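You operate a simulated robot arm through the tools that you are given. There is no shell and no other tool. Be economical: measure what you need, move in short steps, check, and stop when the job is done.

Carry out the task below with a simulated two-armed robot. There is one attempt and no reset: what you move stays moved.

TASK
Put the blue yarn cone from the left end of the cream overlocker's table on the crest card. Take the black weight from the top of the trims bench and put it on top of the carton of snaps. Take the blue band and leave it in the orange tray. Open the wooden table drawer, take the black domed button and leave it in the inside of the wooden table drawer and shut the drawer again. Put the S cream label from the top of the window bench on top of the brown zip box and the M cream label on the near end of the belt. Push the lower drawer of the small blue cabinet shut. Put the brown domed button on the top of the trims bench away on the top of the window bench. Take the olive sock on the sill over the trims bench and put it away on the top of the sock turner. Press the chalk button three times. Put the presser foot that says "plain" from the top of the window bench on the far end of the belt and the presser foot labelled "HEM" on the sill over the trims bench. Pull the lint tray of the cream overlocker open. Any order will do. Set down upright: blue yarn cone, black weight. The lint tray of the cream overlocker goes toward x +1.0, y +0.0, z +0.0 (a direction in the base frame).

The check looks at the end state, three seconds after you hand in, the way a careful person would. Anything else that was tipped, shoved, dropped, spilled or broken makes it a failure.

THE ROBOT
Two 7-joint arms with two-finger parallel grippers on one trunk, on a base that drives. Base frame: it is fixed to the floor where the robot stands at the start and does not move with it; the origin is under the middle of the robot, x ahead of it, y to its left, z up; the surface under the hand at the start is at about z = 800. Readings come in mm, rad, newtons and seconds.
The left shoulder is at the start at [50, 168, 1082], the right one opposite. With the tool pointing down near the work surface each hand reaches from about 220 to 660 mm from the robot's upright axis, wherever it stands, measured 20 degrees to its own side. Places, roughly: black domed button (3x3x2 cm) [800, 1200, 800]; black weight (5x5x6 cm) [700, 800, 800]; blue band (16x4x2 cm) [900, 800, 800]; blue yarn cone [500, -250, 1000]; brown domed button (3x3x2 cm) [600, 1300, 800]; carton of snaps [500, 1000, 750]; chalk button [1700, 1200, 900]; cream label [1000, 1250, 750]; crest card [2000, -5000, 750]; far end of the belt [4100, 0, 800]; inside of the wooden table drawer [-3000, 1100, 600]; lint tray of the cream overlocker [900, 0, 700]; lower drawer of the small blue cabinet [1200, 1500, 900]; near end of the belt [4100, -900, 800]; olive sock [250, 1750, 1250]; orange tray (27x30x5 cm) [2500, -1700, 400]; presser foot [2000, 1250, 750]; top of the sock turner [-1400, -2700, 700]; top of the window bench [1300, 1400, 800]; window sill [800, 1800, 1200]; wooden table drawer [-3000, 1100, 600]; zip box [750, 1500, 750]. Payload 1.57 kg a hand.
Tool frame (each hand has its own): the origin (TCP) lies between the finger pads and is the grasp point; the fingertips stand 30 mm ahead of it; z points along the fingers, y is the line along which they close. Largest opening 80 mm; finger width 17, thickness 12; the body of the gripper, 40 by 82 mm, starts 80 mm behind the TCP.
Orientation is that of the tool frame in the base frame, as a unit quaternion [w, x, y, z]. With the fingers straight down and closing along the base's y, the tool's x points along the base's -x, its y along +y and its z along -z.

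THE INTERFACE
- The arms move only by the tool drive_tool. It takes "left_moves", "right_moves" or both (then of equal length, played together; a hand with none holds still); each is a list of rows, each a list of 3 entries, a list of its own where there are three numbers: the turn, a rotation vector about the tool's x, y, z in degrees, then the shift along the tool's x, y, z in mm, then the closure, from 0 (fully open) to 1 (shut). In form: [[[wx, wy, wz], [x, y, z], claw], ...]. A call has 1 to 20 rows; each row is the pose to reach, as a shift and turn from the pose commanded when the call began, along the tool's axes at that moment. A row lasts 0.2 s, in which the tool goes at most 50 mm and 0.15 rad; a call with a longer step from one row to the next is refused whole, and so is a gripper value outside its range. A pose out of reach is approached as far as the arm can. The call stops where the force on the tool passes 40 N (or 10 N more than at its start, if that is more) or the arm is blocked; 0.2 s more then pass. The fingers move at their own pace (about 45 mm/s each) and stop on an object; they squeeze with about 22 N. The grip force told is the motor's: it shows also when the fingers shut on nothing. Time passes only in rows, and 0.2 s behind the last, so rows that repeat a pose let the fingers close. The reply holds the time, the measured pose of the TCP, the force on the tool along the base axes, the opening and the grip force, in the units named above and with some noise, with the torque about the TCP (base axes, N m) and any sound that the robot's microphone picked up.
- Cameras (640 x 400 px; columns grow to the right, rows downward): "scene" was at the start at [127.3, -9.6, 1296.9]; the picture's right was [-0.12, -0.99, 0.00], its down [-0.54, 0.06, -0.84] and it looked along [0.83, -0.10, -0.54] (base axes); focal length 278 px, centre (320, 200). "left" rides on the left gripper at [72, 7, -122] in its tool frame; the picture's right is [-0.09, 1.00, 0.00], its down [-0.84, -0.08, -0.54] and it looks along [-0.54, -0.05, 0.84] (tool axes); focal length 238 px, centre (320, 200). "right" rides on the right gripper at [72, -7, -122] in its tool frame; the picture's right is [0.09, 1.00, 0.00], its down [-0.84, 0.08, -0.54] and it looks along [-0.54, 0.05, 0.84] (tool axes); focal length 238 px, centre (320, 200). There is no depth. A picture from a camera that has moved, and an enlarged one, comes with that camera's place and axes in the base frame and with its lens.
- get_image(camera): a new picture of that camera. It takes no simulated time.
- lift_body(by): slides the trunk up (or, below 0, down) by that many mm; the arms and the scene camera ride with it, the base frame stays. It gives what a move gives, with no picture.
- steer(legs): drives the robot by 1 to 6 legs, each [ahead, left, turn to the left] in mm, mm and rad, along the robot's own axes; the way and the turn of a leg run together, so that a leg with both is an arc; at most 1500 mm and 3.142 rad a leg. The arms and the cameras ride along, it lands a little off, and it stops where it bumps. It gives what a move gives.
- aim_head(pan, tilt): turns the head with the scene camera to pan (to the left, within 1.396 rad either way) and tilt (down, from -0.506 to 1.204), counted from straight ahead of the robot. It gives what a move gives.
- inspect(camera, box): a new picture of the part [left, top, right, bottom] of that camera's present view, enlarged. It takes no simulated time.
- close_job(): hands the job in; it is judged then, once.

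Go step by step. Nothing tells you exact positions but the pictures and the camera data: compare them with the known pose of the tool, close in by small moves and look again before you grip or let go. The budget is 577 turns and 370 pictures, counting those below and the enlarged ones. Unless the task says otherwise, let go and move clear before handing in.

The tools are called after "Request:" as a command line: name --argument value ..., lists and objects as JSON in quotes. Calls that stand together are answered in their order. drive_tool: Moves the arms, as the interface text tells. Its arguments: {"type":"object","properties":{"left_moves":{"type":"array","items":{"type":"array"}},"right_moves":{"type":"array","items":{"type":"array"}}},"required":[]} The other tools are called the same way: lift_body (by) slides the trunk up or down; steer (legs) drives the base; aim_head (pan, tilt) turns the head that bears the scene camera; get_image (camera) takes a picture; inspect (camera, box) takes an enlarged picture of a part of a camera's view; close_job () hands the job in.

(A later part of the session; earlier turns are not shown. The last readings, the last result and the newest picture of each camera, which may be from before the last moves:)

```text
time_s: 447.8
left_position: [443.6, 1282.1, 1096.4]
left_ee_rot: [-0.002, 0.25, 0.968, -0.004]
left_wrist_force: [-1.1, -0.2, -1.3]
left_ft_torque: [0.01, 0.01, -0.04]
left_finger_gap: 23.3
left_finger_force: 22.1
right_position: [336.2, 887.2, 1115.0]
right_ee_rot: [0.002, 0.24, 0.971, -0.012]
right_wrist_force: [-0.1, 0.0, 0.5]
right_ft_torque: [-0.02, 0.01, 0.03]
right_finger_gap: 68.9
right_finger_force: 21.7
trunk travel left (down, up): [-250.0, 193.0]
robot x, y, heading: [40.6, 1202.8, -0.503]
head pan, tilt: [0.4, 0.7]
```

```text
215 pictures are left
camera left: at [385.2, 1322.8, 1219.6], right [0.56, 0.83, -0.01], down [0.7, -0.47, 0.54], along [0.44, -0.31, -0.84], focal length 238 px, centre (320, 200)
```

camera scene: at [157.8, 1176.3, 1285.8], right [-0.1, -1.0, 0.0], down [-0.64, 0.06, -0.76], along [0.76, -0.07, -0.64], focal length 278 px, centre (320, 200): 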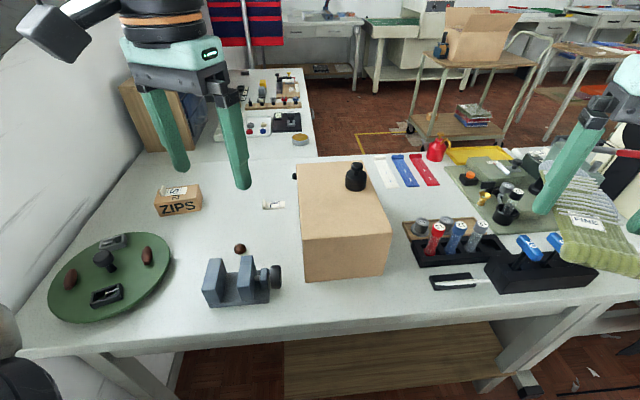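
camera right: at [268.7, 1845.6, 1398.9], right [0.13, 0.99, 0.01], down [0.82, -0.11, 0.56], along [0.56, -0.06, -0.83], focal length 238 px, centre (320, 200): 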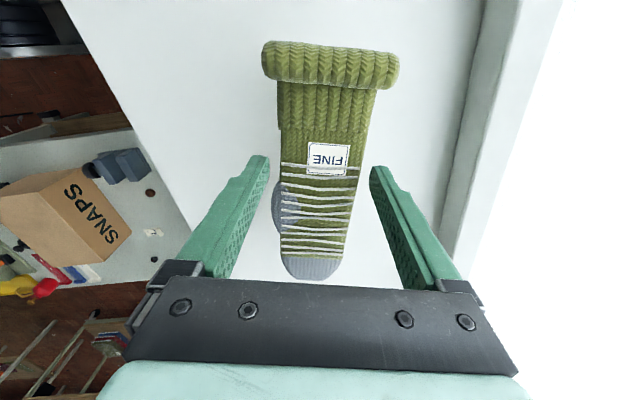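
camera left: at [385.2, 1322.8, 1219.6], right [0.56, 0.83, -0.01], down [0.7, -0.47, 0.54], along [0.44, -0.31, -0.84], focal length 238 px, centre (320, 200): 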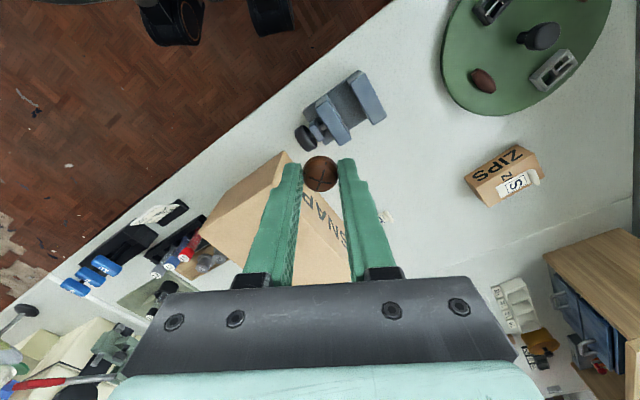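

The brown button is held. Now driving south to the sock turner at about [-1400, -2700] with the sock.

Request:
steer --legs '[[-175, -96, 0], [0, 0, -1.07], [1450, 0, 0], [1350, 0, 0]]'

Request:
aim_head --pan -0.5 --tilt 0.45

Request:
get_image --camera "scene"

```text
time_s: 465.3
left_position: [95.1, -1947.6, 1096.0]
left_ee_rot: [-0.004, 0.713, 0.701, -0.004]
left_wrist_force: [-0.1, 0.4, -0.5]
left_ft_torque: [0.02, 0.01, 0.0]
left_finger_gap: 23.3
left_finger_force: 22.1
right_position: [-302.7, -2037.3, 1113.9]
right_ee_rot: [-0.004, 0.705, 0.709, -0.011]
right_wrist_force: [0.0, 0.9, 0.0]
right_ft_torque: [0.01, 0.02, -0.01]
right_finger_gap: 68.8
right_finger_force: 22.3
trunk travel left (down, up): [-250.0, 193.0]
robot x, y, heading: [-166.5, -1628.5, -1.575]
head pan, tilt: [0.4, 0.7]
```

```text
time_s: 466.5
left_position: [94.2, -1947.0, 1097.7]
left_ee_rot: [-0.004, 0.714, 0.701, -0.003]
left_wrist_force: [-0.8, -0.1, -0.4]
left_ft_torque: [-0.02, 0.03, 0.04]
left_finger_gap: 23.3
left_finger_force: 21.7
right_position: [-303.1, -2037.0, 1114.9]
right_ee_rot: [-0.004, 0.706, 0.708, -0.012]
right_wrist_force: [-0.6, 0.3, -0.8]
right_ft_torque: [0.01, 0.0, 0.04]
right_finger_gap: 69.3
right_finger_force: 22.2
trunk travel left (down, up): [-250.0, 193.0]
robot x, y, heading: [-165.9, -1625.9, -1.573]
head pan, tilt: [-0.499, 0.45]
```

```text
214 pictures are left
camera scene: at [-211.0, -1746.7, 1307.9], right [-0.88, 0.48, 0.0], down [0.21, 0.38, -0.9], along [-0.43, -0.79, -0.44], focal length 278 px, centre (320, 200)
```

scene: 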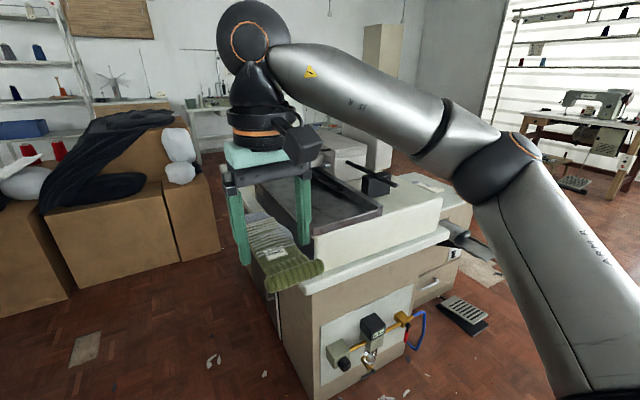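

Request:
steer --legs '[[0, -750, 0]]'

Request:
aim_head --pan -0.25 --tilt 0.55

Request:
get_image --camera "scene"

```text
time_s: 473.6
left_position: [-664.6, -1943.9, 1097.4]
left_ee_rot: [-0.004, 0.711, 0.703, -0.004]
left_wrist_force: [-0.6, 0.6, -1.0]
left_ft_torque: [0.0, 0.01, 0.0]
left_finger_gap: 23.2
left_finger_force: 22.1
right_position: [-1063.3, -2035.2, 1114.7]
right_ee_rot: [-0.004, 0.704, 0.711, -0.011]
right_wrist_force: [0.3, 0.1, -0.4]
right_ft_torque: [0.02, -0.02, 0.01]
right_finger_gap: 68.8
right_finger_force: 22.6
trunk travel left (down, up): [-250.0, 193.0]
robot x, y, heading: [-926.4, -1626.5, -1.571]
head pan, tilt: [-0.499, 0.45]
```

```text
time_s: 474.4
left_position: [-664.1, -1944.0, 1096.3]
left_ee_rot: [-0.004, 0.712, 0.703, -0.004]
left_wrist_force: [-0.8, 0.5, -0.3]
left_ft_torque: [0.05, 0.0, 0.01]
left_finger_gap: 23.3
left_finger_force: 21.9
right_position: [-1062.4, -2035.4, 1113.6]
right_ee_rot: [-0.004, 0.703, 0.711, -0.012]
right_wrist_force: [0.5, -1.0, 0.1]
right_ft_torque: [-0.01, 0.03, 0.0]
right_finger_gap: 68.9
right_finger_force: 21.6
trunk travel left (down, up): [-250.0, 193.0]
robot x, y, heading: [-927.9, -1623.1, -1.573]
head pan, tilt: [-0.25, 0.55]
```

```text
213 pictures are left
camera scene: at [-950.4, -1751.1, 1298.9], right [-0.97, 0.25, 0.0], down [0.13, 0.51, -0.85], along [-0.21, -0.83, -0.52], focal length 278 px, centre (320, 200)
```

scene: 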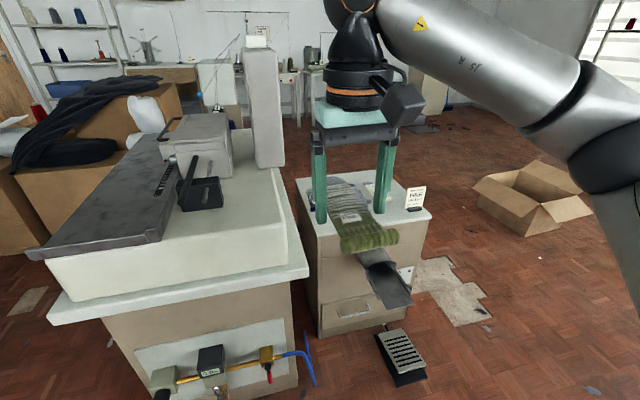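

The sock turner is the cabinet with the spout at about x −1120…−1570, y ≈ −2530 and beyond. I'll move in with the right shoulder leading.

Request:
steer --legs '[[0, -324, 0], [280, 0, 0.5]]'

Request:
aim_head --pan -0.65 --tilt 0.65

Request:
get_image --camera "scene"

Request:
get_image --camera "right"

```text
time_s: 479.4
left_position: [-807.8, -2046.7, 1097.0]
left_ee_rot: [-0.003, 0.515, 0.857, -0.004]
left_wrist_force: [-0.4, 0.0, -0.3]
left_ft_torque: [0.01, -0.01, 0.01]
left_finger_gap: 23.3
left_finger_force: 21.7
right_position: [-1111.7, -2317.4, 1113.5]
right_ee_rot: [-0.001, 0.507, 0.862, -0.012]
right_wrist_force: [-0.4, 0.0, 0.3]
right_ft_torque: [0.02, 0.03, -0.03]
right_finger_gap: 68.8
right_finger_force: 22.2
trunk travel left (down, up): [-250.0, 193.0]
robot x, y, heading: [-1189.0, -1889.8, -1.071]
head pan, tilt: [-0.25, 0.55]
```

```text
time_s: 480.3
left_position: [-805.7, -2046.2, 1097.6]
left_ee_rot: [-0.003, 0.516, 0.857, -0.004]
left_wrist_force: [0.4, 0.4, 0.4]
left_ft_torque: [0.06, -0.01, -0.03]
left_finger_gap: 23.4
left_finger_force: 22.2
right_position: [-1111.4, -2316.3, 1114.5]
right_ee_rot: [-0.001, 0.508, 0.862, -0.012]
right_wrist_force: [0.2, 0.7, -0.2]
right_ft_torque: [0.01, -0.04, -0.01]
right_finger_gap: 68.9
right_finger_force: 22.0
trunk travel left (down, up): [-250.0, 193.0]
robot x, y, heading: [-1187.2, -1891.3, -1.072]
head pan, tilt: [-0.649, 0.649]
```

```text
212 pictures are left
camera scene: at [-1184.5, -2011.4, 1290.1], right [-0.99, 0.15, 0.0], down [0.09, 0.6, -0.8], along [-0.12, -0.79, -0.6], focal length 278 px, centre (320, 200)
```

scene: 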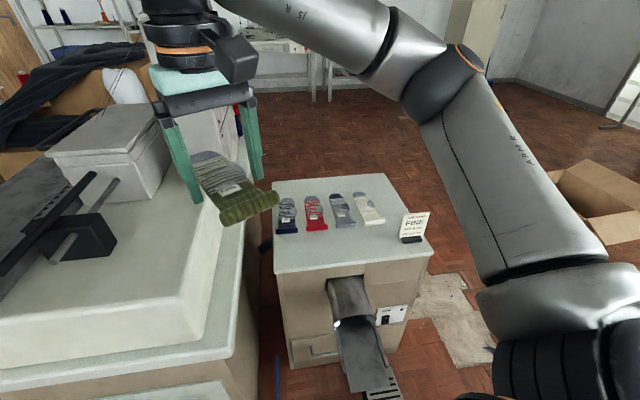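

```text
211 pictures are left
camera right: at [-1150.5, -2255.1, 1235.5], right [0.82, 0.56, -0.02], down [0.48, -0.68, 0.55], along [0.3, -0.46, -0.84], focal length 238 px, centre (320, 200)
```

right: 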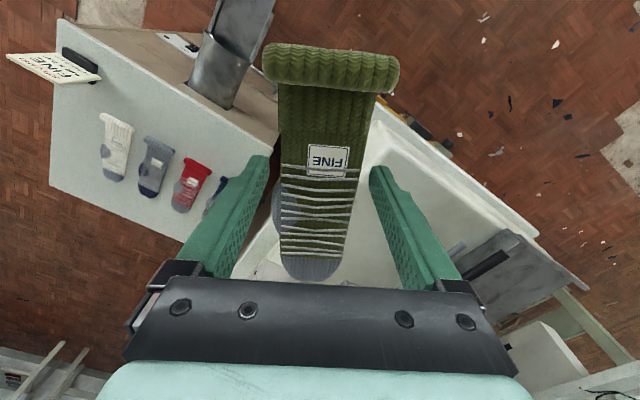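

The turner's top has a row of socks at the back and a free front strip. I'll bring the sock over the strip, turned to lie along it.

Request:
drive_tool --right_moves '[[[0, 0, -7.6], [-13, -39, 0], 1], [[0, 0, -15.2], [-26, -78, 0], 1], [[0, 0, -22.8], [-39, -117, 0], 1], [[0, 0, -30.5], [-52, -156, 0], 1], [[0, 0, -38], [-65, -195, 0], 1], [[0, 0, -45.6], [-78, -234, 0], 1], [[0, 0, -53], [-92, -273, 10], 1], [[0, 0, -61], [-105, -308, 25], 1], [[0, 0, -61], [-105, -308, 70], 1], [[0, 0, -61], [-105, -308, 115], 1], [[0, 0, -61], [-105, -308, 160], 1], [[0, 0, -61], [-105, -308, 205], 1]]'

Request:
get_image --camera "right"

Request:
get_image --camera "scene"

```text
time_s: 482.9
left_position: [-805.6, -2046.7, 1097.9]
left_ee_rot: [-0.002, 0.516, 0.857, -0.004]
left_wrist_force: [-0.1, 0.3, -0.3]
left_ft_torque: [-0.03, -0.01, -0.02]
left_finger_gap: 23.2
left_finger_force: 21.7
right_position: [-1222.6, -2308.0, 998.9]
right_ee_rot: [-0.007, 0.0, 1.0, -0.011]
right_wrist_force: [-0.5, 0.6, -1.2]
right_ft_torque: [-0.02, 0.0, 0.0]
right_finger_gap: 68.7
right_finger_force: 23.0
right hand out of reach, approached as far as the arm can: row 4, 5, 6, 7, 8, 9, 10, 11, 12
trunk travel left (down, up): [-250.0, 193.0]
robot x, y, heading: [-1189.3, -1891.5, -1.068]
head pan, tilt: [-0.649, 0.649]
```

```text
210 pictures are left
camera right: at [-1291.5, -2311.7, 1121.5], right [-0.09, 1.0, -0.02], down [0.84, 0.09, 0.53], along [0.53, 0.03, -0.85], focal length 238 px, centre (320, 200)
```

right: 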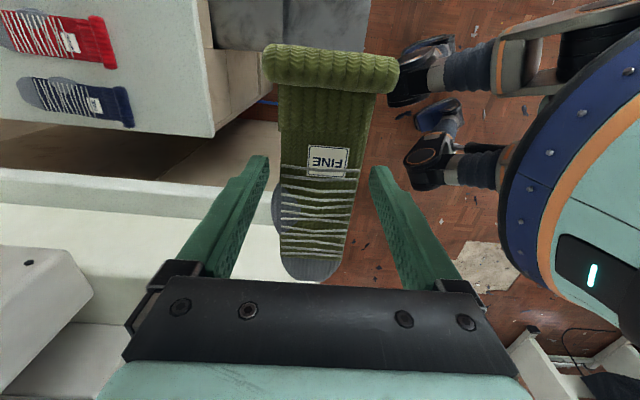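

```text
209 pictures are left
camera scene: at [-1184.4, -2011.2, 1290.2], right [-0.99, 0.15, 0.0], down [0.09, 0.6, -0.8], along [-0.12, -0.79, -0.6], focal length 278 px, centre (320, 200)
```

scene: 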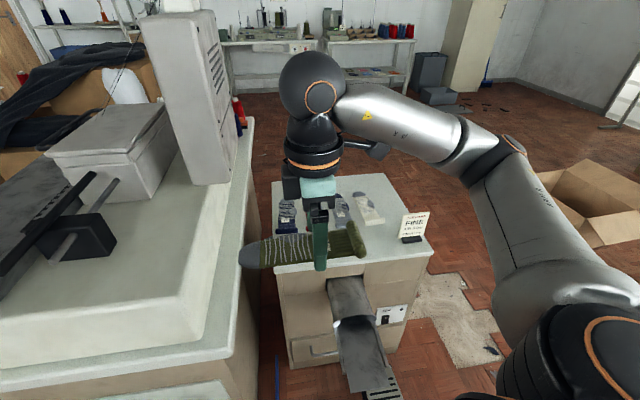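

Request:
steer --legs '[[15, -100, 0]]'

Request:
drive_tool --right_moves '[[[0, 0, 0], [0, -40, 15], 1], [[0, 0, 0], [5, -75, 40], 1], [[0, 0, 0], [10, -110, 70], 1], [[0, 0, 0], [15, -145, 100], 1], [[0, 0, 0], [20, -175, 130], 1]]'

Request:
get_image --camera "right"

Request:
get_image --camera "scene"

```text
time_s: 484.4
left_position: [-887.5, -2106.6, 1097.2]
left_ee_rot: [-0.003, 0.515, 0.857, -0.005]
left_wrist_force: [-0.2, 1.2, 0.8]
left_ft_torque: [-0.03, -0.03, -0.01]
left_finger_gap: 23.3
left_finger_force: 21.6
right_position: [-1303.3, -2369.4, 999.4]
right_ee_rot: [-0.006, 0.0, 1.0, -0.01]
right_wrist_force: [-0.6, 0.0, -1.2]
right_ft_torque: [-0.02, -0.03, -0.03]
right_finger_gap: 68.8
right_finger_force: 21.6
trunk travel left (down, up): [-250.0, 193.0]
robot x, y, heading: [-1266.9, -1956.1, -1.07]
head pan, tilt: [-0.649, 0.649]
```

```text
time_s: 485.6
left_position: [-887.4, -2107.5, 1096.4]
left_ee_rot: [-0.003, 0.515, 0.857, -0.005]
left_wrist_force: [-0.8, -0.8, -0.7]
left_ft_torque: [-0.01, 0.0, -0.04]
left_finger_gap: 23.2
left_finger_force: 21.7
right_position: [-1294.0, -2372.6, 969.6]
right_ee_rot: [-0.007, 0.002, 1.0, -0.011]
right_wrist_force: [0.8, -1.2, 0.1]
right_ft_torque: [-0.02, -0.05, -0.01]
right_finger_gap: 69.0
right_finger_force: 22.3
right hand out of reach, approached as far as the arm can: row 1, 2, 3, 4, 5
trunk travel left (down, up): [-250.0, 193.0]
robot x, y, heading: [-1267.7, -1952.8, -1.076]
head pan, tilt: [-0.649, 0.649]
```

```text
208 pictures are left
camera right: at [-1363.4, -2376.1, 1092.4], right [-0.09, 1.0, -0.02], down [0.84, 0.09, 0.53], along [0.53, 0.03, -0.85], focal length 238 px, centre (320, 200)
```

right: 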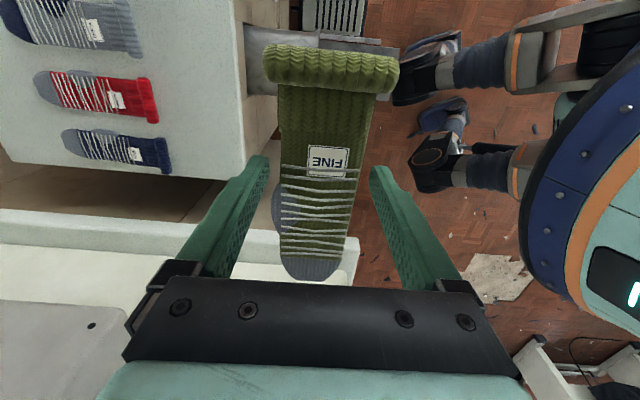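

```text
207 pictures are left
camera scene: at [-1265.5, -2072.4, 1290.1], right [-0.99, 0.15, 0.0], down [0.09, 0.6, -0.8], along [-0.12, -0.79, -0.6], focal length 278 px, centre (320, 200)
```

scene: 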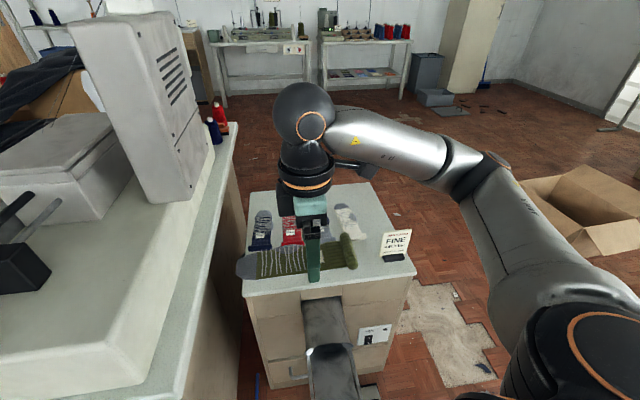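

The wrist roll that way is limited. I'll undo it, face the cabinet squarely and roll the other way (which worked at the sill).

Request:
drive_tool --right_moves '[[[0, 0, 8], [0, 0, -15], 1], [[0, 0, 16], [0, 0, -30], 1], [[0, 0, 24], [0, 0, -45], 1], [[0, 0, 32], [0, 0, -60], 1], [[0, 0, 40], [0, 0, -75], 1], [[0, 0, 48], [0, 0, -90], 1], [[0, 0, 56], [0, 10, -105], 1], [[0, 0, 61], [0, 20, -120], 1]]'

Request:
steer --legs '[[0, 0, -0.5]]'

Request:
drive_tool --right_moves '[[[0, 0, 8], [0, 0, 0], 1], [[0, 0, 16], [0, 0, 0], 1], [[0, 0, 24], [0, 0, 0], 1], [[0, 0, 32], [0, 0, 0], 1], [[0, 0, 40], [0, 0, 0], 1], [[0, 0, 48], [0, 0, 0], 1], [[0, 0, 56], [0, 0, 0], 1], [[0, 0, 64], [0, 0, 0], 1], [[0, 0, 72], [0, 0, 0], 1], [[0, 0, 80], [0, 0, 0], 1], [[0, 0, 88], [0, 0, 0], 1]]'

Request:
get_image --camera "right"

```text
time_s: 487.4
left_position: [-888.0, -2106.9, 1096.9]
left_ee_rot: [-0.003, 0.515, 0.857, -0.005]
left_wrist_force: [-0.1, -0.8, 0.6]
left_ft_torque: [0.0, 0.0, 0.02]
left_finger_gap: 23.3
left_finger_force: 21.8
right_position: [-1289.8, -2350.4, 1092.3]
right_ee_rot: [-0.001, 0.508, 0.861, -0.012]
right_wrist_force: [0.2, 0.7, -0.8]
right_ft_torque: [-0.02, 0.0, 0.0]
right_finger_gap: 68.7
right_finger_force: 22.1
trunk travel left (down, up): [-250.0, 193.0]
robot x, y, heading: [-1268.4, -1952.2, -1.074]
head pan, tilt: [-0.649, 0.649]
```

```text
time_s: 489.2
left_position: [-1005.9, -2270.3, 1098.0]
left_ee_rot: [-0.004, 0.71, 0.705, -0.004]
left_wrist_force: [0.3, 0.3, -0.3]
left_ft_torque: [0.01, 0.02, 0.0]
left_finger_gap: 23.5
left_finger_force: 22.1
right_position: [-1477.2, -2293.9, 1092.9]
right_ee_rot: [-0.004, 0.702, 0.712, -0.011]
right_wrist_force: [-0.3, -0.5, -0.9]
right_ft_torque: [-0.01, 0.03, 0.01]
right_finger_gap: 69.0
right_finger_force: 21.9
trunk travel left (down, up): [-250.0, 193.0]
robot x, y, heading: [-1272.8, -1952.1, -1.567]
head pan, tilt: [-0.649, 0.649]
```

```text
time_s: 491.6
left_position: [-1007.2, -2269.3, 1098.4]
left_ee_rot: [-0.004, 0.709, 0.705, -0.004]
left_wrist_force: [-0.6, -0.3, 0.3]
left_ft_torque: [0.01, -0.01, -0.02]
left_finger_gap: 23.4
left_finger_force: 21.8
right_position: [-1476.7, -2294.2, 1092.3]
right_ee_rot: [0.005, 1.0, 0.022, -0.01]
right_wrist_force: [-0.1, -0.1, 0.0]
right_ft_torque: [0.01, 0.01, 0.0]
right_finger_gap: 69.0
right_finger_force: 21.7
trunk travel left (down, up): [-250.0, 193.0]
robot x, y, heading: [-1268.8, -1953.6, -1.564]
head pan, tilt: [-0.649, 0.649]
```

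```text
206 pictures are left
camera right: at [-1401.5, -2282.1, 1212.3], right [0.14, -0.99, 0.01], down [-0.82, -0.11, 0.56], along [-0.55, -0.08, -0.83], focal length 238 px, centre (320, 200)
```

right: 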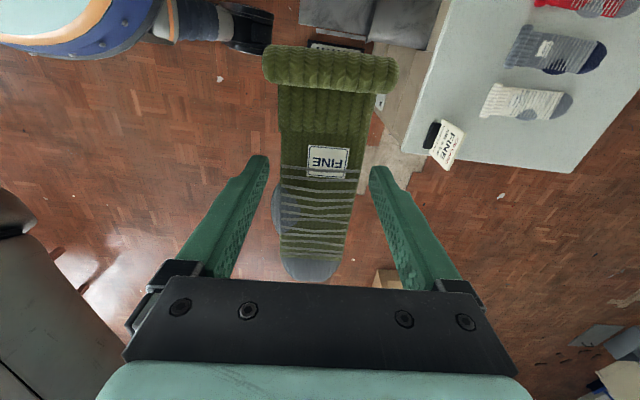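

Request:
drive_tool --right_moves '[[[0, 0, 0], [18, 36, 10], 1], [[0, 0, 0], [36, 72, 20], 1], [[0, 0, 0], [54, 108, 35], 1], [[0, 0, 0], [72, 144, 55], 1], [[0, 0, 0], [90, 180, 75], 1], [[0, 0, 0], [108, 212, 100], 1], [[0, 0, 0], [126, 244, 125], 1], [[0, 0, 0], [140, 266, 155], 1], [[0, 0, 0], [140, 266, 195], 1], [[0, 0, 0], [140, 266, 235], 1]]'

Request:
get_image --camera "right"

Request:
aim_head --pan -0.15 --tilt 0.75

Request:
get_image --camera "scene"

```text
time_s: 493.9
left_position: [-1006.8, -2270.0, 1097.4]
left_ee_rot: [-0.004, 0.71, 0.704, -0.004]
left_wrist_force: [1.2, -0.2, -0.2]
left_ft_torque: [-0.02, 0.02, -0.02]
left_finger_gap: 23.4
left_finger_force: 21.9
right_position: [-1328.6, -2554.3, 855.2]
right_ee_rot: [0.005, 1.0, 0.024, -0.012]
right_wrist_force: [-0.6, -0.1, -0.2]
right_ft_torque: [-0.01, 0.05, 0.02]
right_finger_gap: 68.7
right_finger_force: 22.1
trunk travel left (down, up): [-250.0, 193.0]
robot x, y, heading: [-1269.5, -1953.3, -1.566]
head pan, tilt: [-0.649, 0.649]
```

```text
205 pictures are left
camera right: at [-1253.7, -2542.5, 976.2], right [0.14, -0.99, 0.01], down [-0.82, -0.11, 0.56], along [-0.55, -0.08, -0.83], focal length 238 px, centre (320, 200)
```

right: 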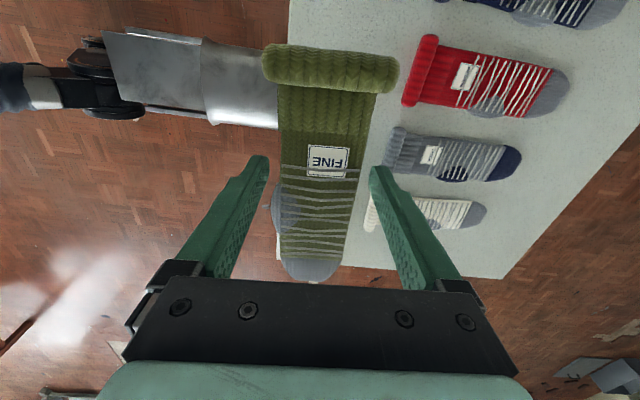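

```text
time_s: 494.8
left_position: [-1007.3, -2271.2, 1096.4]
left_ee_rot: [-0.004, 0.71, 0.704, -0.004]
left_wrist_force: [-0.3, -1.0, 0.3]
left_ft_torque: [0.01, 0.01, -0.02]
left_finger_gap: 23.1
left_finger_force: 22.1
right_position: [-1328.2, -2554.1, 856.0]
right_ee_rot: [0.007, 1.0, 0.023, -0.01]
right_wrist_force: [-0.3, 0.0, 0.0]
right_ft_torque: [-0.02, 0.02, 0.02]
right_finger_gap: 69.0
right_finger_force: 22.7
trunk travel left (down, up): [-250.0, 193.0]
robot x, y, heading: [-1270.0, -1948.1, -1.566]
head pan, tilt: [-0.15, 0.75]
```

```text
204 pictures are left
camera scene: at [-1283.6, -2073.6, 1281.5], right [-0.99, 0.15, 0.0], down [0.1, 0.67, -0.73], along [-0.11, -0.72, -0.68], focal length 278 px, centre (320, 200)
```

scene: 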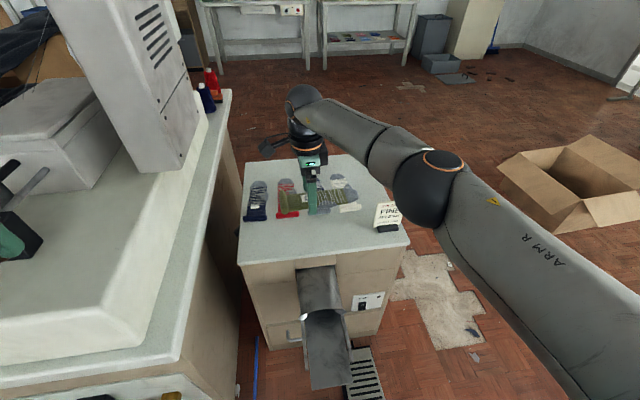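

Request:
drive_tool --right_moves '[[[0, 0, 0], [0, 8, 30], 1], [[0, 0, 0], [0, 15, 60], 1], [[0, 0, 0], [0, 15, 90], 1], [[0, 0, 0], [0, 15, 100], 1], [[0, 0, 0], [0, 15, 105], 1], [[0, 0, 0], [0, 15, 110], 1], [[0, 0, 0], [0, 15, 115], 1], [[0, 0, 0], [0, 15, 120], 1], [[0, 0, 0], [0, 15, 125], 1]]'

Request:
get_image --camera "right"

```text
time_s: 496.8
left_position: [-1006.4, -2270.4, 1097.5]
left_ee_rot: [-0.004, 0.71, 0.705, -0.004]
left_wrist_force: [0.8, 0.2, 0.0]
left_ft_torque: [-0.05, -0.02, -0.03]
left_finger_gap: 23.1
left_finger_force: 22.4
right_position: [-1335.7, -2546.8, 745.2]
right_ee_rot: [0.005, 1.0, 0.024, -0.01]
right_wrist_force: [0.3, 0.8, -0.5]
right_ft_torque: [0.0, -0.04, 0.02]
right_finger_gap: 68.9
right_finger_force: 21.6
right hand out of reach, approached as far as the arm can: row 1, 2, 3, 4, 5, 6, 7, 8, 9
trunk travel left (down, up): [-250.0, 193.0]
robot x, y, heading: [-1268.2, -1956.6, -1.564]
head pan, tilt: [-0.15, 0.75]
```

```text
203 pictures are left
camera right: at [-1260.4, -2533.9, 865.2], right [0.14, -0.99, 0.01], down [-0.82, -0.11, 0.56], along [-0.55, -0.08, -0.83], focal length 238 px, centre (320, 200)
```

right: 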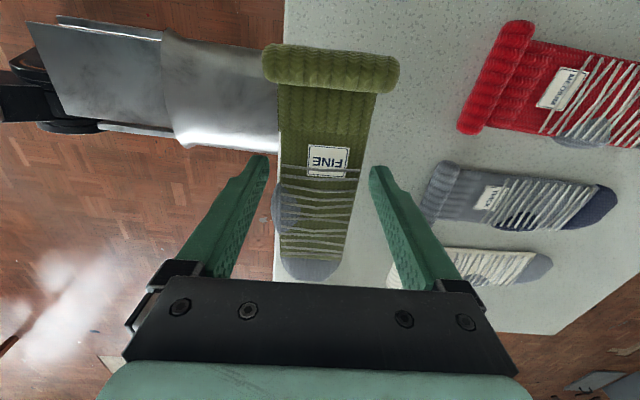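

I need ~25 mm more reach. I'll raise slightly, yaw the base left so the right shoulder leads, and re-aim.

Request:
drive_tool --right_moves '[[[0, 0, 0], [0, 0, -30], 1], [[0, 0, 0], [0, 0, -70], 1]]'

Request:
steer --legs '[[0, 0, 0.2]]'

Request:
drive_tool --right_moves '[[[0, 0, 4], [-30, 0, 0], 1], [[0, 0, 8], [-60, 5, 0], 1], [[0, 0, 8], [-90, 10, 0], 1], [[0, 0, 8], [-115, 20, 15], 1], [[0, 0, 8], [-115, 30, 40], 1]]'

Request:
get_image --camera "right"

```text
time_s: 497.4
left_position: [-1006.8, -2270.1, 1098.9]
left_ee_rot: [-0.004, 0.709, 0.705, -0.004]
left_wrist_force: [-0.6, 0.2, -0.7]
left_ft_torque: [-0.01, 0.0, 0.02]
left_finger_gap: 23.2
left_finger_force: 22.0
right_position: [-1334.3, -2546.2, 816.6]
right_ee_rot: [0.006, 1.0, 0.023, -0.011]
right_wrist_force: [-0.3, 0.3, 0.4]
right_ft_torque: [0.01, 0.01, 0.01]
right_finger_gap: 69.2
right_finger_force: 22.2
trunk travel left (down, up): [-250.0, 193.0]
robot x, y, heading: [-1270.5, -1954.5, -1.565]
head pan, tilt: [-0.15, 0.75]
```

```text
time_s: 498.5
left_position: [-949.3, -2210.7, 1097.9]
left_ee_rot: [-0.004, 0.636, 0.772, -0.003]
left_wrist_force: [0.0, 0.4, -0.6]
left_ft_torque: [0.01, -0.01, -0.03]
left_finger_gap: 23.2
left_finger_force: 21.9
right_position: [-1215.1, -2547.2, 817.1]
right_ee_rot: [0.008, 0.992, 0.123, -0.011]
right_wrist_force: [0.6, -0.1, -0.2]
right_ft_torque: [0.01, 0.06, 0.0]
right_finger_gap: 68.9
right_finger_force: 22.3
trunk travel left (down, up): [-250.0, 193.0]
robot x, y, heading: [-1265.5, -1949.4, -1.367]
head pan, tilt: [-0.15, 0.75]
```

```text
time_s: 499.7
left_position: [-949.4, -2210.9, 1095.7]
left_ee_rot: [-0.003, 0.636, 0.772, -0.004]
left_wrist_force: [0.6, 0.1, 0.2]
left_ft_torque: [-0.02, -0.03, -0.01]
left_finger_gap: 23.2
left_finger_force: 21.5
right_position: [-1322.3, -2598.5, 778.9]
right_ee_rot: [0.007, 0.999, 0.053, -0.009]
right_wrist_force: [0.8, 0.6, 0.5]
right_ft_torque: [-0.03, -0.01, 0.03]
right_finger_gap: 68.9
right_finger_force: 21.7
right hand out of reach, approached as far as the arm can: row 5
trunk travel left (down, up): [-250.0, 193.0]
robot x, y, heading: [-1270.3, -1949.4, -1.366]
head pan, tilt: [-0.15, 0.75]
```

```text
202 pictures are left
camera right: at [-1248.3, -2582.3, 899.1], right [0.2, -0.98, 0.01], down [-0.81, -0.16, 0.56], along [-0.55, -0.12, -0.83], focal length 238 px, centre (320, 200)
```

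right: 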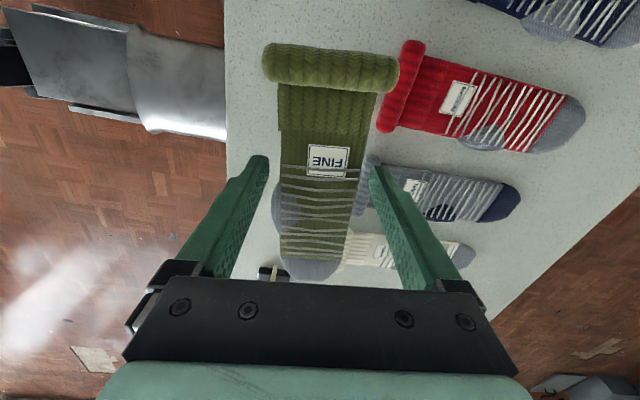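

Request:
drive_tool --right_moves '[[[0, 0, 0], [17, -18, 0], 1], [[0, 0, 0], [17, -18, 15], 1], [[0, 0, 0], [17, -18, 25], 1], [[0, 0, 0], [17, -18, 30], 1], [[0, 0, 0], [17, -18, 35], 1], [[0, 0, 0], [17, -18, 40], 1], [[0, 0, 0], [17, -18, 45], 1], [[0, 0, 0], [17, -18, 50], 1]]'

Request:
get_image --camera "right"

```text
time_s: 501.5
left_position: [-949.9, -2212.5, 1096.9]
left_ee_rot: [-0.003, 0.637, 0.771, -0.005]
left_wrist_force: [1.4, 0.6, -0.3]
left_ft_torque: [0.0, -0.01, -0.01]
left_finger_gap: 23.1
left_finger_force: 22.0
right_position: [-1307.8, -2577.8, 729.2]
right_ee_rot: [0.007, 0.998, 0.054, -0.01]
right_wrist_force: [0.0, -0.5, -0.5]
right_ft_torque: [0.0, -0.02, 0.0]
right_finger_gap: 68.8
right_finger_force: 21.8
trunk travel left (down, up): [-250.0, 193.0]
robot x, y, heading: [-1272.2, -1951.2, -1.369]
head pan, tilt: [-0.15, 0.75]
```

```text
201 pictures are left
camera right: at [-1234.3, -2561.6, 848.8], right [0.2, -0.98, 0.01], down [-0.81, -0.16, 0.56], along [-0.55, -0.12, -0.83], focal length 238 px, centre (320, 200)
```

right: 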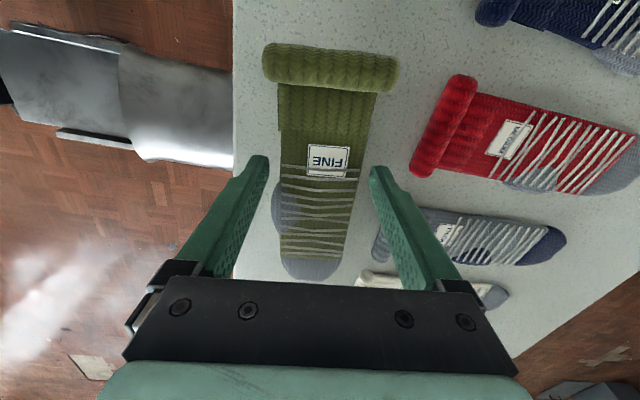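

Request:
drive_tool --right_moves '[[[0, 0, 0], [0, 0, 5], 1], [[0, 0, 0], [0, 0, 10], 1], [[0, 0, 0], [0, 0, 15], 1], [[0, 0, 0], [0, 0, 20], 1], [[0, 0, 0], [0, 0, 24], 1]]'

```text
time_s: 502.7
left_position: [-949.3, -2210.3, 1098.4]
left_ee_rot: [-0.004, 0.636, 0.771, -0.004]
left_wrist_force: [0.3, 0.3, -0.4]
left_ft_torque: [0.01, 0.01, 0.01]
left_finger_gap: 23.6
left_finger_force: 21.7
right_position: [-1310.0, -2577.9, 706.8]
right_ee_rot: [0.008, 0.998, 0.054, -0.01]
right_wrist_force: [1.3, -0.5, 7.6]
right_ft_torque: [0.23, 0.43, -0.03]
right_finger_gap: 68.8
right_finger_force: 21.9
trunk travel left (down, up): [-250.0, 193.0]
robot x, y, heading: [-1273.4, -1950.8, -1.369]
head pan, tilt: [-0.15, 0.75]
```

Contact. Opening slightly and lifting away.

Request:
drive_tool --right_moves '[[[0, 0, 0], [0, 0, 2], 0.6], [[0, 0, 0], [0, 0, 1], 0], [[0, 0, 0], [0, 0, 0], 0], [[0, 0, 0], [0, 0, -30], 0], [[0, 0, 0], [0, 0, -70], 0], [[0, 0, 0], [0, 0, -115], 0]]'

Request:
get_image --camera "right"

```text
time_s: 504.1
left_position: [-949.9, -2212.6, 1097.7]
left_ee_rot: [-0.003, 0.635, 0.772, -0.004]
left_wrist_force: [-0.5, -0.1, -0.2]
left_ft_torque: [0.0, -0.01, 0.01]
left_finger_gap: 23.4
left_finger_force: 22.1
right_position: [-1307.3, -2579.0, 820.7]
right_ee_rot: [0.007, 0.999, 0.053, -0.01]
right_wrist_force: [0.1, 0.9, -0.8]
right_ft_torque: [-0.01, 0.02, -0.01]
right_finger_gap: 79.9
right_finger_force: 0.1
trunk travel left (down, up): [-250.0, 193.0]
robot x, y, heading: [-1269.3, -1951.0, -1.368]
head pan, tilt: [-0.15, 0.75]
```

```text
200 pictures are left
camera right: at [-1233.3, -2562.0, 940.6], right [0.2, -0.98, 0.01], down [-0.81, -0.16, 0.56], along [-0.55, -0.12, -0.83], focal length 238 px, centre (320, 200)
```

right: 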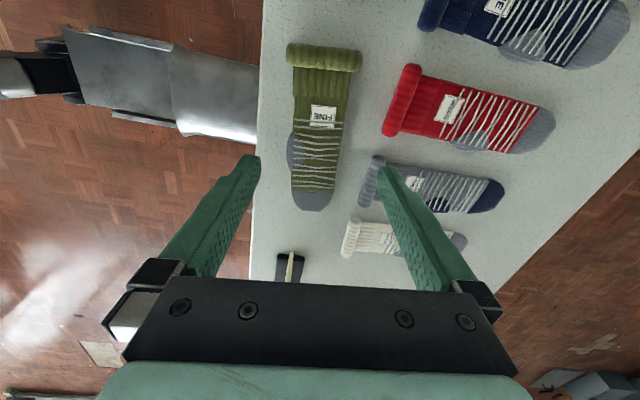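

The olive sock lies on the turner's top. Retracting the right hand and un-rolling it.

Request:
drive_tool --right_moves '[[[0, 0, 0], [0, 0, -45], 0], [[0, 0, 0], [0, 0, -85], 0], [[0, 0, -8], [2, -20, -110], 0], [[0, 0, -16], [4, -40, -135], 0], [[0, 0, -24], [6, -60, -160], 0], [[0, 0, -32], [8, -80, -180], 0], [[0, 0, -40], [10, -100, -200], 0], [[0, 0, -48], [12, -120, -220], 0], [[0, 0, -56], [14, -140, -240], 0], [[0, 0, -64], [16, -160, -255], 0], [[0, 0, -72], [18, -180, -265], 0], [[0, 0, -80], [20, -200, -265], 0], [[0, 0, -88], [20, -220, -265], 0], [[0, 0, -96], [20, -230, -265], 0]]'

Request:
get_image --camera "scene"

```text
time_s: 507.1
left_position: [-949.2, -2212.3, 1097.8]
left_ee_rot: [-0.003, 0.636, 0.772, -0.004]
left_wrist_force: [-0.3, 0.3, -0.3]
left_ft_torque: [0.02, 0.0, 0.01]
left_finger_gap: 23.5
left_finger_force: 21.8
right_position: [-1306.4, -2340.5, 1081.0]
right_ee_rot: [-0.003, 0.627, 0.779, -0.012]
right_wrist_force: [-0.5, -0.6, 1.3]
right_ft_torque: [0.0, 0.01, 0.0]
right_finger_gap: 79.8
right_finger_force: 0.1
trunk travel left (down, up): [-250.0, 193.0]
robot x, y, heading: [-1268.3, -1953.6, -1.368]
head pan, tilt: [-0.15, 0.75]
```

```text
199 pictures are left
camera scene: at [-1259.1, -2073.4, 1281.5], right [-1.0, -0.05, 0.0], down [-0.04, 0.68, -0.73], along [0.04, -0.73, -0.68], focal length 278 px, centre (320, 200)
```

scene: 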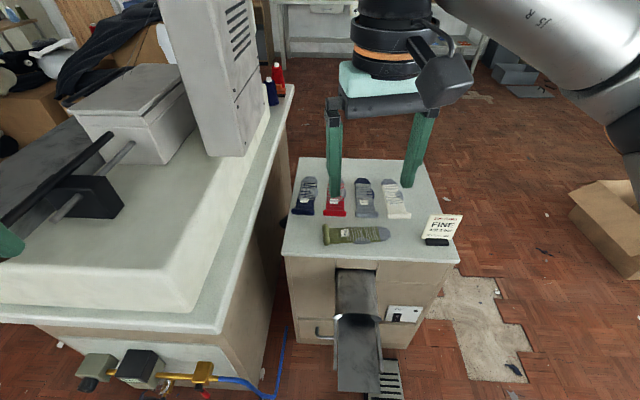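

Sock done. Now driving back to the window bench nook with the brown button.

Request:
steer --legs '[[-430, 0, 0], [0, 0, 2.94], [0, -1050, 0], [0, -1050, 0], [0, -1040, 0]]'

Request:
steer --legs '[[1000, 0, 0], [930, 0, 0], [0, 480, 0], [220, 0, 0]]'

Request:
aim_head --pan 0 --tilt 0.6

Request:
get_image --camera "scene"

```text
time_s: 544.2
left_position: [1557.8, -1270.6, 1098.1]
left_ee_rot: [0.003, -0.693, 0.721, -0.005]
left_wrist_force: [0.0, 0.5, 0.7]
left_ft_torque: [0.02, 0.01, 0.03]
left_finger_gap: 23.5
left_finger_force: 22.2
right_position: [1933.7, -1228.5, 1080.0]
right_ee_rot: [0.011, -0.7, 0.714, -0.003]
right_wrist_force: [-0.7, -0.2, 0.5]
right_ft_torque: [-0.02, 0.0, 0.01]
right_finger_gap: 79.9
right_finger_force: 0.0
trunk travel left (down, up): [-250.0, 193.0]
robot x, y, heading: [1814.1, -1595.3, 1.543]
head pan, tilt: [-0.15, 0.75]
```

```text
time_s: 559.6
left_position: [1140.0, 924.3, 1096.3]
left_ee_rot: [0.004, -0.694, 0.72, -0.003]
left_wrist_force: [-0.7, 0.2, -0.4]
left_ft_torque: [-0.05, 0.02, 0.01]
left_finger_gap: 23.3
left_finger_force: 22.2
right_position: [1517.4, 967.5, 1081.5]
right_ee_rot: [0.01, -0.699, 0.715, -0.003]
right_wrist_force: [-0.1, 0.0, -0.3]
right_ft_torque: [-0.02, -0.04, -0.04]
right_finger_gap: 79.9
right_finger_force: 0.0
trunk travel left (down, up): [-250.0, 193.0]
robot x, y, heading: [1393.4, 597.6, 1.541]
head pan, tilt: [-0.15, 0.75]
```

```text
time_s: 560.3
left_position: [1140.2, 924.1, 1097.4]
left_ee_rot: [0.003, -0.692, 0.722, -0.003]
left_wrist_force: [0.1, 0.7, -0.2]
left_ft_torque: [0.02, 0.02, 0.02]
left_finger_gap: 23.5
left_finger_force: 22.5
right_position: [1517.4, 967.3, 1081.1]
right_ee_rot: [0.011, -0.699, 0.715, -0.003]
right_wrist_force: [0.5, 0.0, -0.6]
right_ft_torque: [-0.02, -0.01, -0.03]
right_finger_gap: 79.8
right_finger_force: 0.1
trunk travel left (down, up): [-250.0, 193.0]
robot x, y, heading: [1394.6, 598.0, 1.541]
head pan, tilt: [0.0, 0.6]
```

```text
198 pictures are left
camera scene: at [1395.6, 726.3, 1294.4], right [1.0, -0.03, 0.0], down [-0.02, -0.57, -0.82], along [0.02, 0.82, -0.57], focal length 278 px, centre (320, 200)
```

scene: 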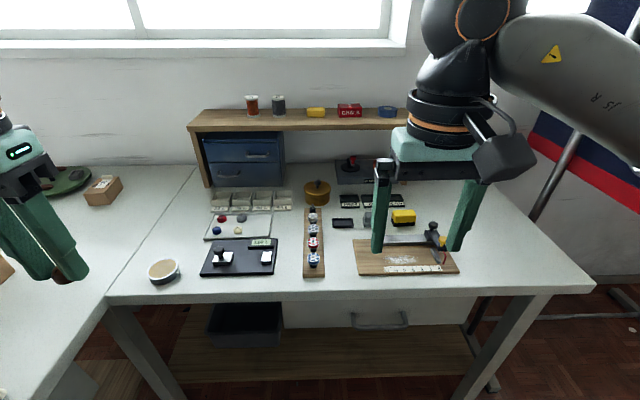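

Request:
steer --legs '[[118, 100, 0]]'

Request:
drive_tool --left_moves '[[[0, 0, 0], [-40, -4, 10], 1], [[0, 0, 0], [-80, -8, 20], 1], [[0, 0, 0], [-120, -12, 30], 1], [[0, 0, 0], [-160, -16, 40], 1], [[0, 0, 0], [-200, -20, 55], 1], [[0, 0, 0], [-235, -25, 80], 1], [[0, 0, 0], [-247, -25, 120], 1], [[0, 0, 0], [-247, -25, 165], 1], [[0, 0, 0], [-247, -25, 210], 1]]'

Request:
get_image --camera "left"

```text
time_s: 561.8
left_position: [1045.0, 1045.0, 1098.2]
left_ee_rot: [0.003, -0.691, 0.723, -0.004]
left_wrist_force: [0.0, 1.0, -0.1]
left_ft_torque: [-0.01, 0.01, 0.03]
left_finger_gap: 23.2
left_finger_force: 22.5
right_position: [1422.2, 1086.1, 1080.5]
right_ee_rot: [0.011, -0.698, 0.716, -0.003]
right_wrist_force: [0.7, 1.2, -0.6]
right_ft_torque: [-0.02, -0.02, 0.0]
right_finger_gap: 79.8
right_finger_force: 0.1
trunk travel left (down, up): [-250.0, 193.0]
robot x, y, heading: [1298.4, 720.3, 1.538]
head pan, tilt: [0.0, 0.6]
```

```text
time_s: 563.8
left_position: [1086.0, 1289.9, 887.2]
left_ee_rot: [0.003, -0.691, 0.723, -0.003]
left_wrist_force: [0.8, 1.3, -0.6]
left_ft_torque: [-0.01, 0.02, 0.03]
left_finger_gap: 23.2
left_finger_force: 22.0
right_position: [1422.2, 1087.7, 1080.3]
right_ee_rot: [0.011, -0.698, 0.716, -0.004]
right_wrist_force: [0.7, -1.0, 0.4]
right_ft_torque: [0.0, -0.02, 0.0]
right_finger_gap: 80.0
right_finger_force: 0.1
trunk travel left (down, up): [-250.0, 193.0]
robot x, y, heading: [1295.2, 718.3, 1.539]
head pan, tilt: [0.0, 0.6]
```

```text
197 pictures are left
camera left: at [1075.2, 1218.1, 1009.8], right [-0.99, 0.13, -0.01], down [0.11, 0.83, 0.54], along [0.08, 0.54, -0.84], focal length 238 px, centre (320, 200)
```

left: 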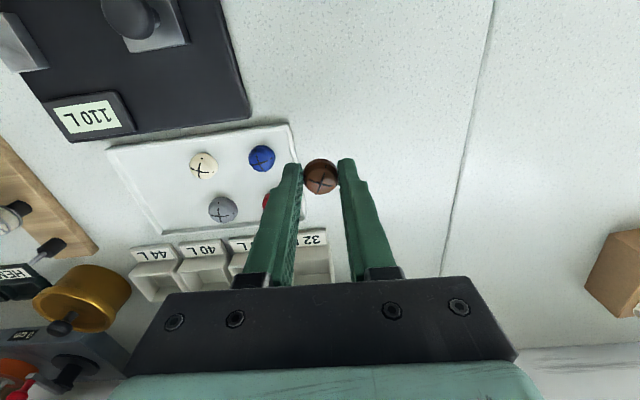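

Request:
drive_tool --left_moves '[[[0, 0, 0], [0, 40, 0], 1], [[0, 0, 0], [0, 40, 30], 1], [[0, 0, 0], [0, 40, 45], 1], [[0, 0, 0], [0, 40, 49], 1], [[0, 0, 0], [0, 40, 52], 1]]'

Request:
drive_tool --left_moves '[[[0, 0, 0], [0, 0, 0], 0.7], [[0, 0, 0], [0, 0, 0], 0.5], [[0, 0, 0], [0, 0, -40], 0.5], [[0, 0, 0], [0, 0, -85], 0.5], [[0, 0, 0], [10, 0, -130], 0.5]]'

Request:
get_image --camera "left"

```text
time_s: 565.0
left_position: [1043.3, 1291.5, 835.5]
left_ee_rot: [0.003, -0.692, 0.722, -0.003]
left_wrist_force: [0.2, 0.7, -0.3]
left_ft_torque: [0.01, -0.01, 0.0]
left_finger_gap: 23.4
left_finger_force: 22.2
right_position: [1422.5, 1087.1, 1081.3]
right_ee_rot: [0.01, -0.699, 0.715, -0.004]
right_wrist_force: [-0.4, 0.9, -0.6]
right_ft_torque: [0.01, 0.01, 0.0]
right_finger_gap: 80.2
right_finger_force: 0.0
trunk travel left (down, up): [-250.0, 193.0]
robot x, y, heading: [1299.5, 715.7, 1.536]
head pan, tilt: [0.0, 0.6]
```

```text
time_s: 566.2
left_position: [1040.9, 1282.8, 967.0]
left_ee_rot: [0.002, -0.691, 0.723, -0.005]
left_wrist_force: [0.3, 0.5, 0.7]
left_ft_torque: [0.02, 0.02, 0.03]
left_finger_gap: 40.1
left_finger_force: 0.1
right_position: [1422.6, 1087.1, 1081.1]
right_ee_rot: [0.011, -0.698, 0.716, -0.004]
right_wrist_force: [-0.2, 0.3, -1.0]
right_ft_torque: [0.02, -0.02, -0.02]
right_finger_gap: 80.0
right_finger_force: 0.1
trunk travel left (down, up): [-250.0, 193.0]
robot x, y, heading: [1298.4, 717.0, 1.542]
head pan, tilt: [0.0, 0.6]
```

```text
196 pictures are left
camera left: at [1030.4, 1212.3, 1088.5], right [-0.99, 0.14, -0.01], down [0.11, 0.83, 0.54], along [0.08, 0.54, -0.84], focal length 238 px, centre (320, 200)
```

left: 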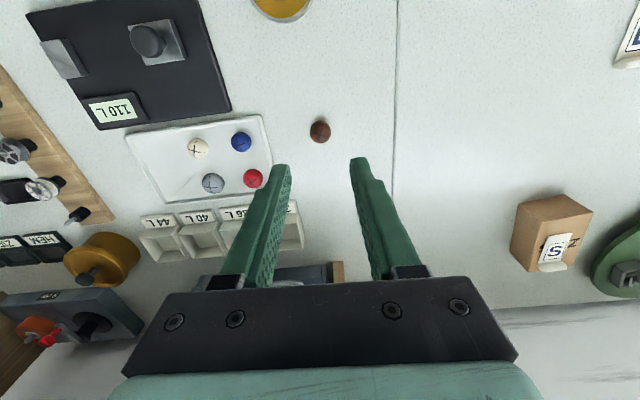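

The brown button is on the window bench. Next the black domed button at ~[840, 1190]; I'll yaw right so the left shoulder leads.

Request:
drive_tool --left_moves '[[[0, 0, 0], [40, 0, -40], 0.4], [[0, 0, 0], [80, 0, -80], 0.4], [[0, 0, 0], [120, 0, -120], 0.4], [[0, 0, 0], [155, 0, -140], 0.4]]'

Request:
steer --legs '[[0, 0, -0.33]]'

Request:
get_image --camera "left"

```text
refused: row 1 steps farther than a row can; nothing moved
```

```text
time_s: 567.7
left_position: [1239.4, 1335.9, 965.4]
left_ee_rot: [0.002, -0.563, 0.826, -0.004]
left_wrist_force: [-0.6, -0.7, -0.4]
left_ft_torque: [-0.02, -0.01, -0.01]
left_finger_gap: 39.9
left_finger_force: 0.0
right_position: [1535.2, 1025.5, 1081.8]
right_ee_rot: [0.01, -0.572, 0.82, -0.006]
right_wrist_force: [0.1, 0.0, 0.4]
right_ft_torque: [0.04, -0.01, 0.03]
right_finger_gap: 79.9
right_finger_force: 0.1
trunk travel left (down, up): [-250.0, 193.0]
robot x, y, heading: [1297.3, 716.2, 1.205]
head pan, tilt: [0.0, 0.6]
```

```text
195 pictures are left
camera left: at [1205.6, 1272.6, 1088.0], right [-0.89, 0.45, -0.01], down [0.37, 0.75, 0.54], along [0.25, 0.48, -0.84], focal length 238 px, centre (320, 200)
```

left: 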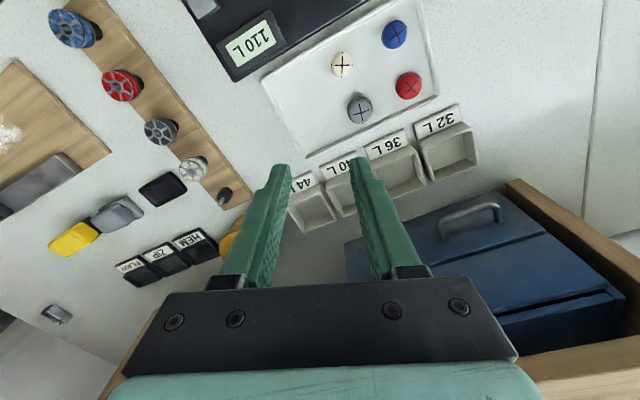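

Request:
drive_tool --left_moves '[[[0, 0, 0], [20, 10, -35], 0.4], [[0, 0, 0], [48, 41, -40], 0.4], [[0, 0, 0], [76, 72, -40], 0.4], [[0, 0, 0], [104, 103, -40], 0.4], [[0, 0, 0], [132, 134, -40], 0.4], [[0, 0, 0], [160, 165, -40], 0.4], [[0, 0, 0], [188, 196, -40], 0.4], [[0, 0, 0], [216, 227, -40], 0.4], [[0, 0, 0], [244, 258, -30], 0.4], [[0, 0, 0], [265, 290, -15], 0.4], [[0, 0, 0], [283, 312, 15], 0.4]]'

Request:
get_image --camera "left"

```text
time_s: 570.1
left_position: [845.7, 1186.5, 949.9]
left_ee_rot: [0.002, -0.563, 0.827, -0.003]
left_wrist_force: [-0.2, 0.5, -0.4]
left_ft_torque: [0.03, -0.05, -0.01]
left_finger_gap: 47.9
left_finger_force: 0.0
right_position: [1535.7, 1024.8, 1080.6]
right_ee_rot: [0.011, -0.571, 0.821, -0.006]
right_wrist_force: [-0.4, 0.0, -0.7]
right_ft_torque: [0.01, 0.0, 0.01]
right_finger_gap: 80.1
right_finger_force: 0.2
trunk travel left (down, up): [-250.0, 193.0]
robot x, y, heading: [1297.4, 715.7, 1.202]
head pan, tilt: [0.0, 0.6]
```

```text
194 pictures are left
camera left: at [812.5, 1123.3, 1071.3], right [-0.89, 0.45, -0.01], down [0.37, 0.75, 0.54], along [0.25, 0.48, -0.84], focal length 238 px, centre (320, 200)
```

left: 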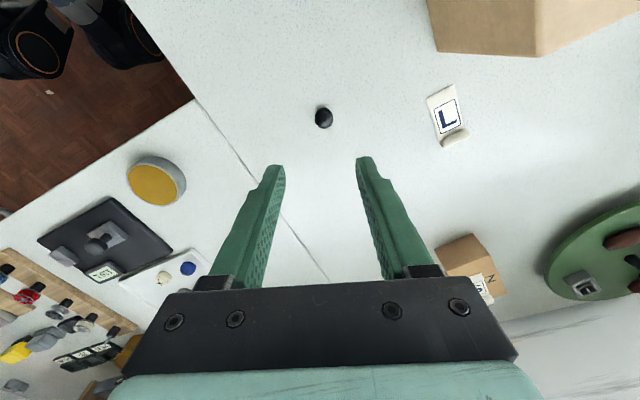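

Request:
drive_tool --left_moves '[[[0, 0, 0], [3, 2, 35], 0.4], [[0, 0, 0], [6, 4, 75], 0.4]]'

Request:
get_image --camera "left"

```text
time_s: 570.7
left_position: [839.5, 1182.3, 875.2]
left_ee_rot: [0.004, -0.563, 0.826, -0.004]
left_wrist_force: [0.3, 0.2, 0.7]
left_ft_torque: [-0.01, -0.01, -0.03]
left_finger_gap: 47.6
left_finger_force: 0.1
right_position: [1536.0, 1026.7, 1080.0]
right_ee_rot: [0.01, -0.571, 0.821, -0.006]
right_wrist_force: [-0.5, -0.7, 0.0]
right_ft_torque: [0.0, 0.0, -0.05]
right_finger_gap: 79.9
right_finger_force: 0.0
trunk travel left (down, up): [-250.0, 193.0]
robot x, y, heading: [1295.2, 718.1, 1.213]
head pan, tilt: [0.0, 0.6]
```

```text
193 pictures are left
camera left: at [806.2, 1119.2, 996.4], right [-0.89, 0.45, -0.01], down [0.37, 0.75, 0.54], along [0.25, 0.48, -0.84], focal length 238 px, centre (320, 200)
```

left: 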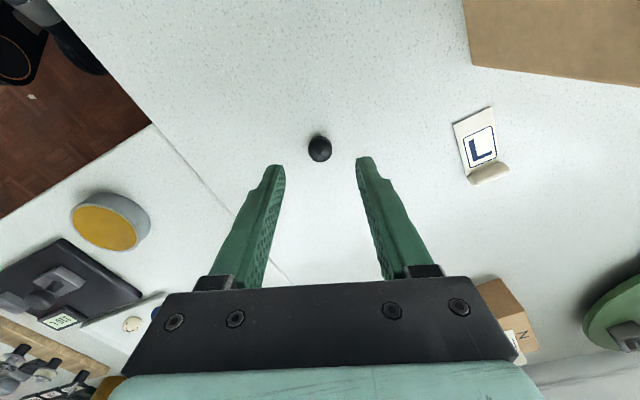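

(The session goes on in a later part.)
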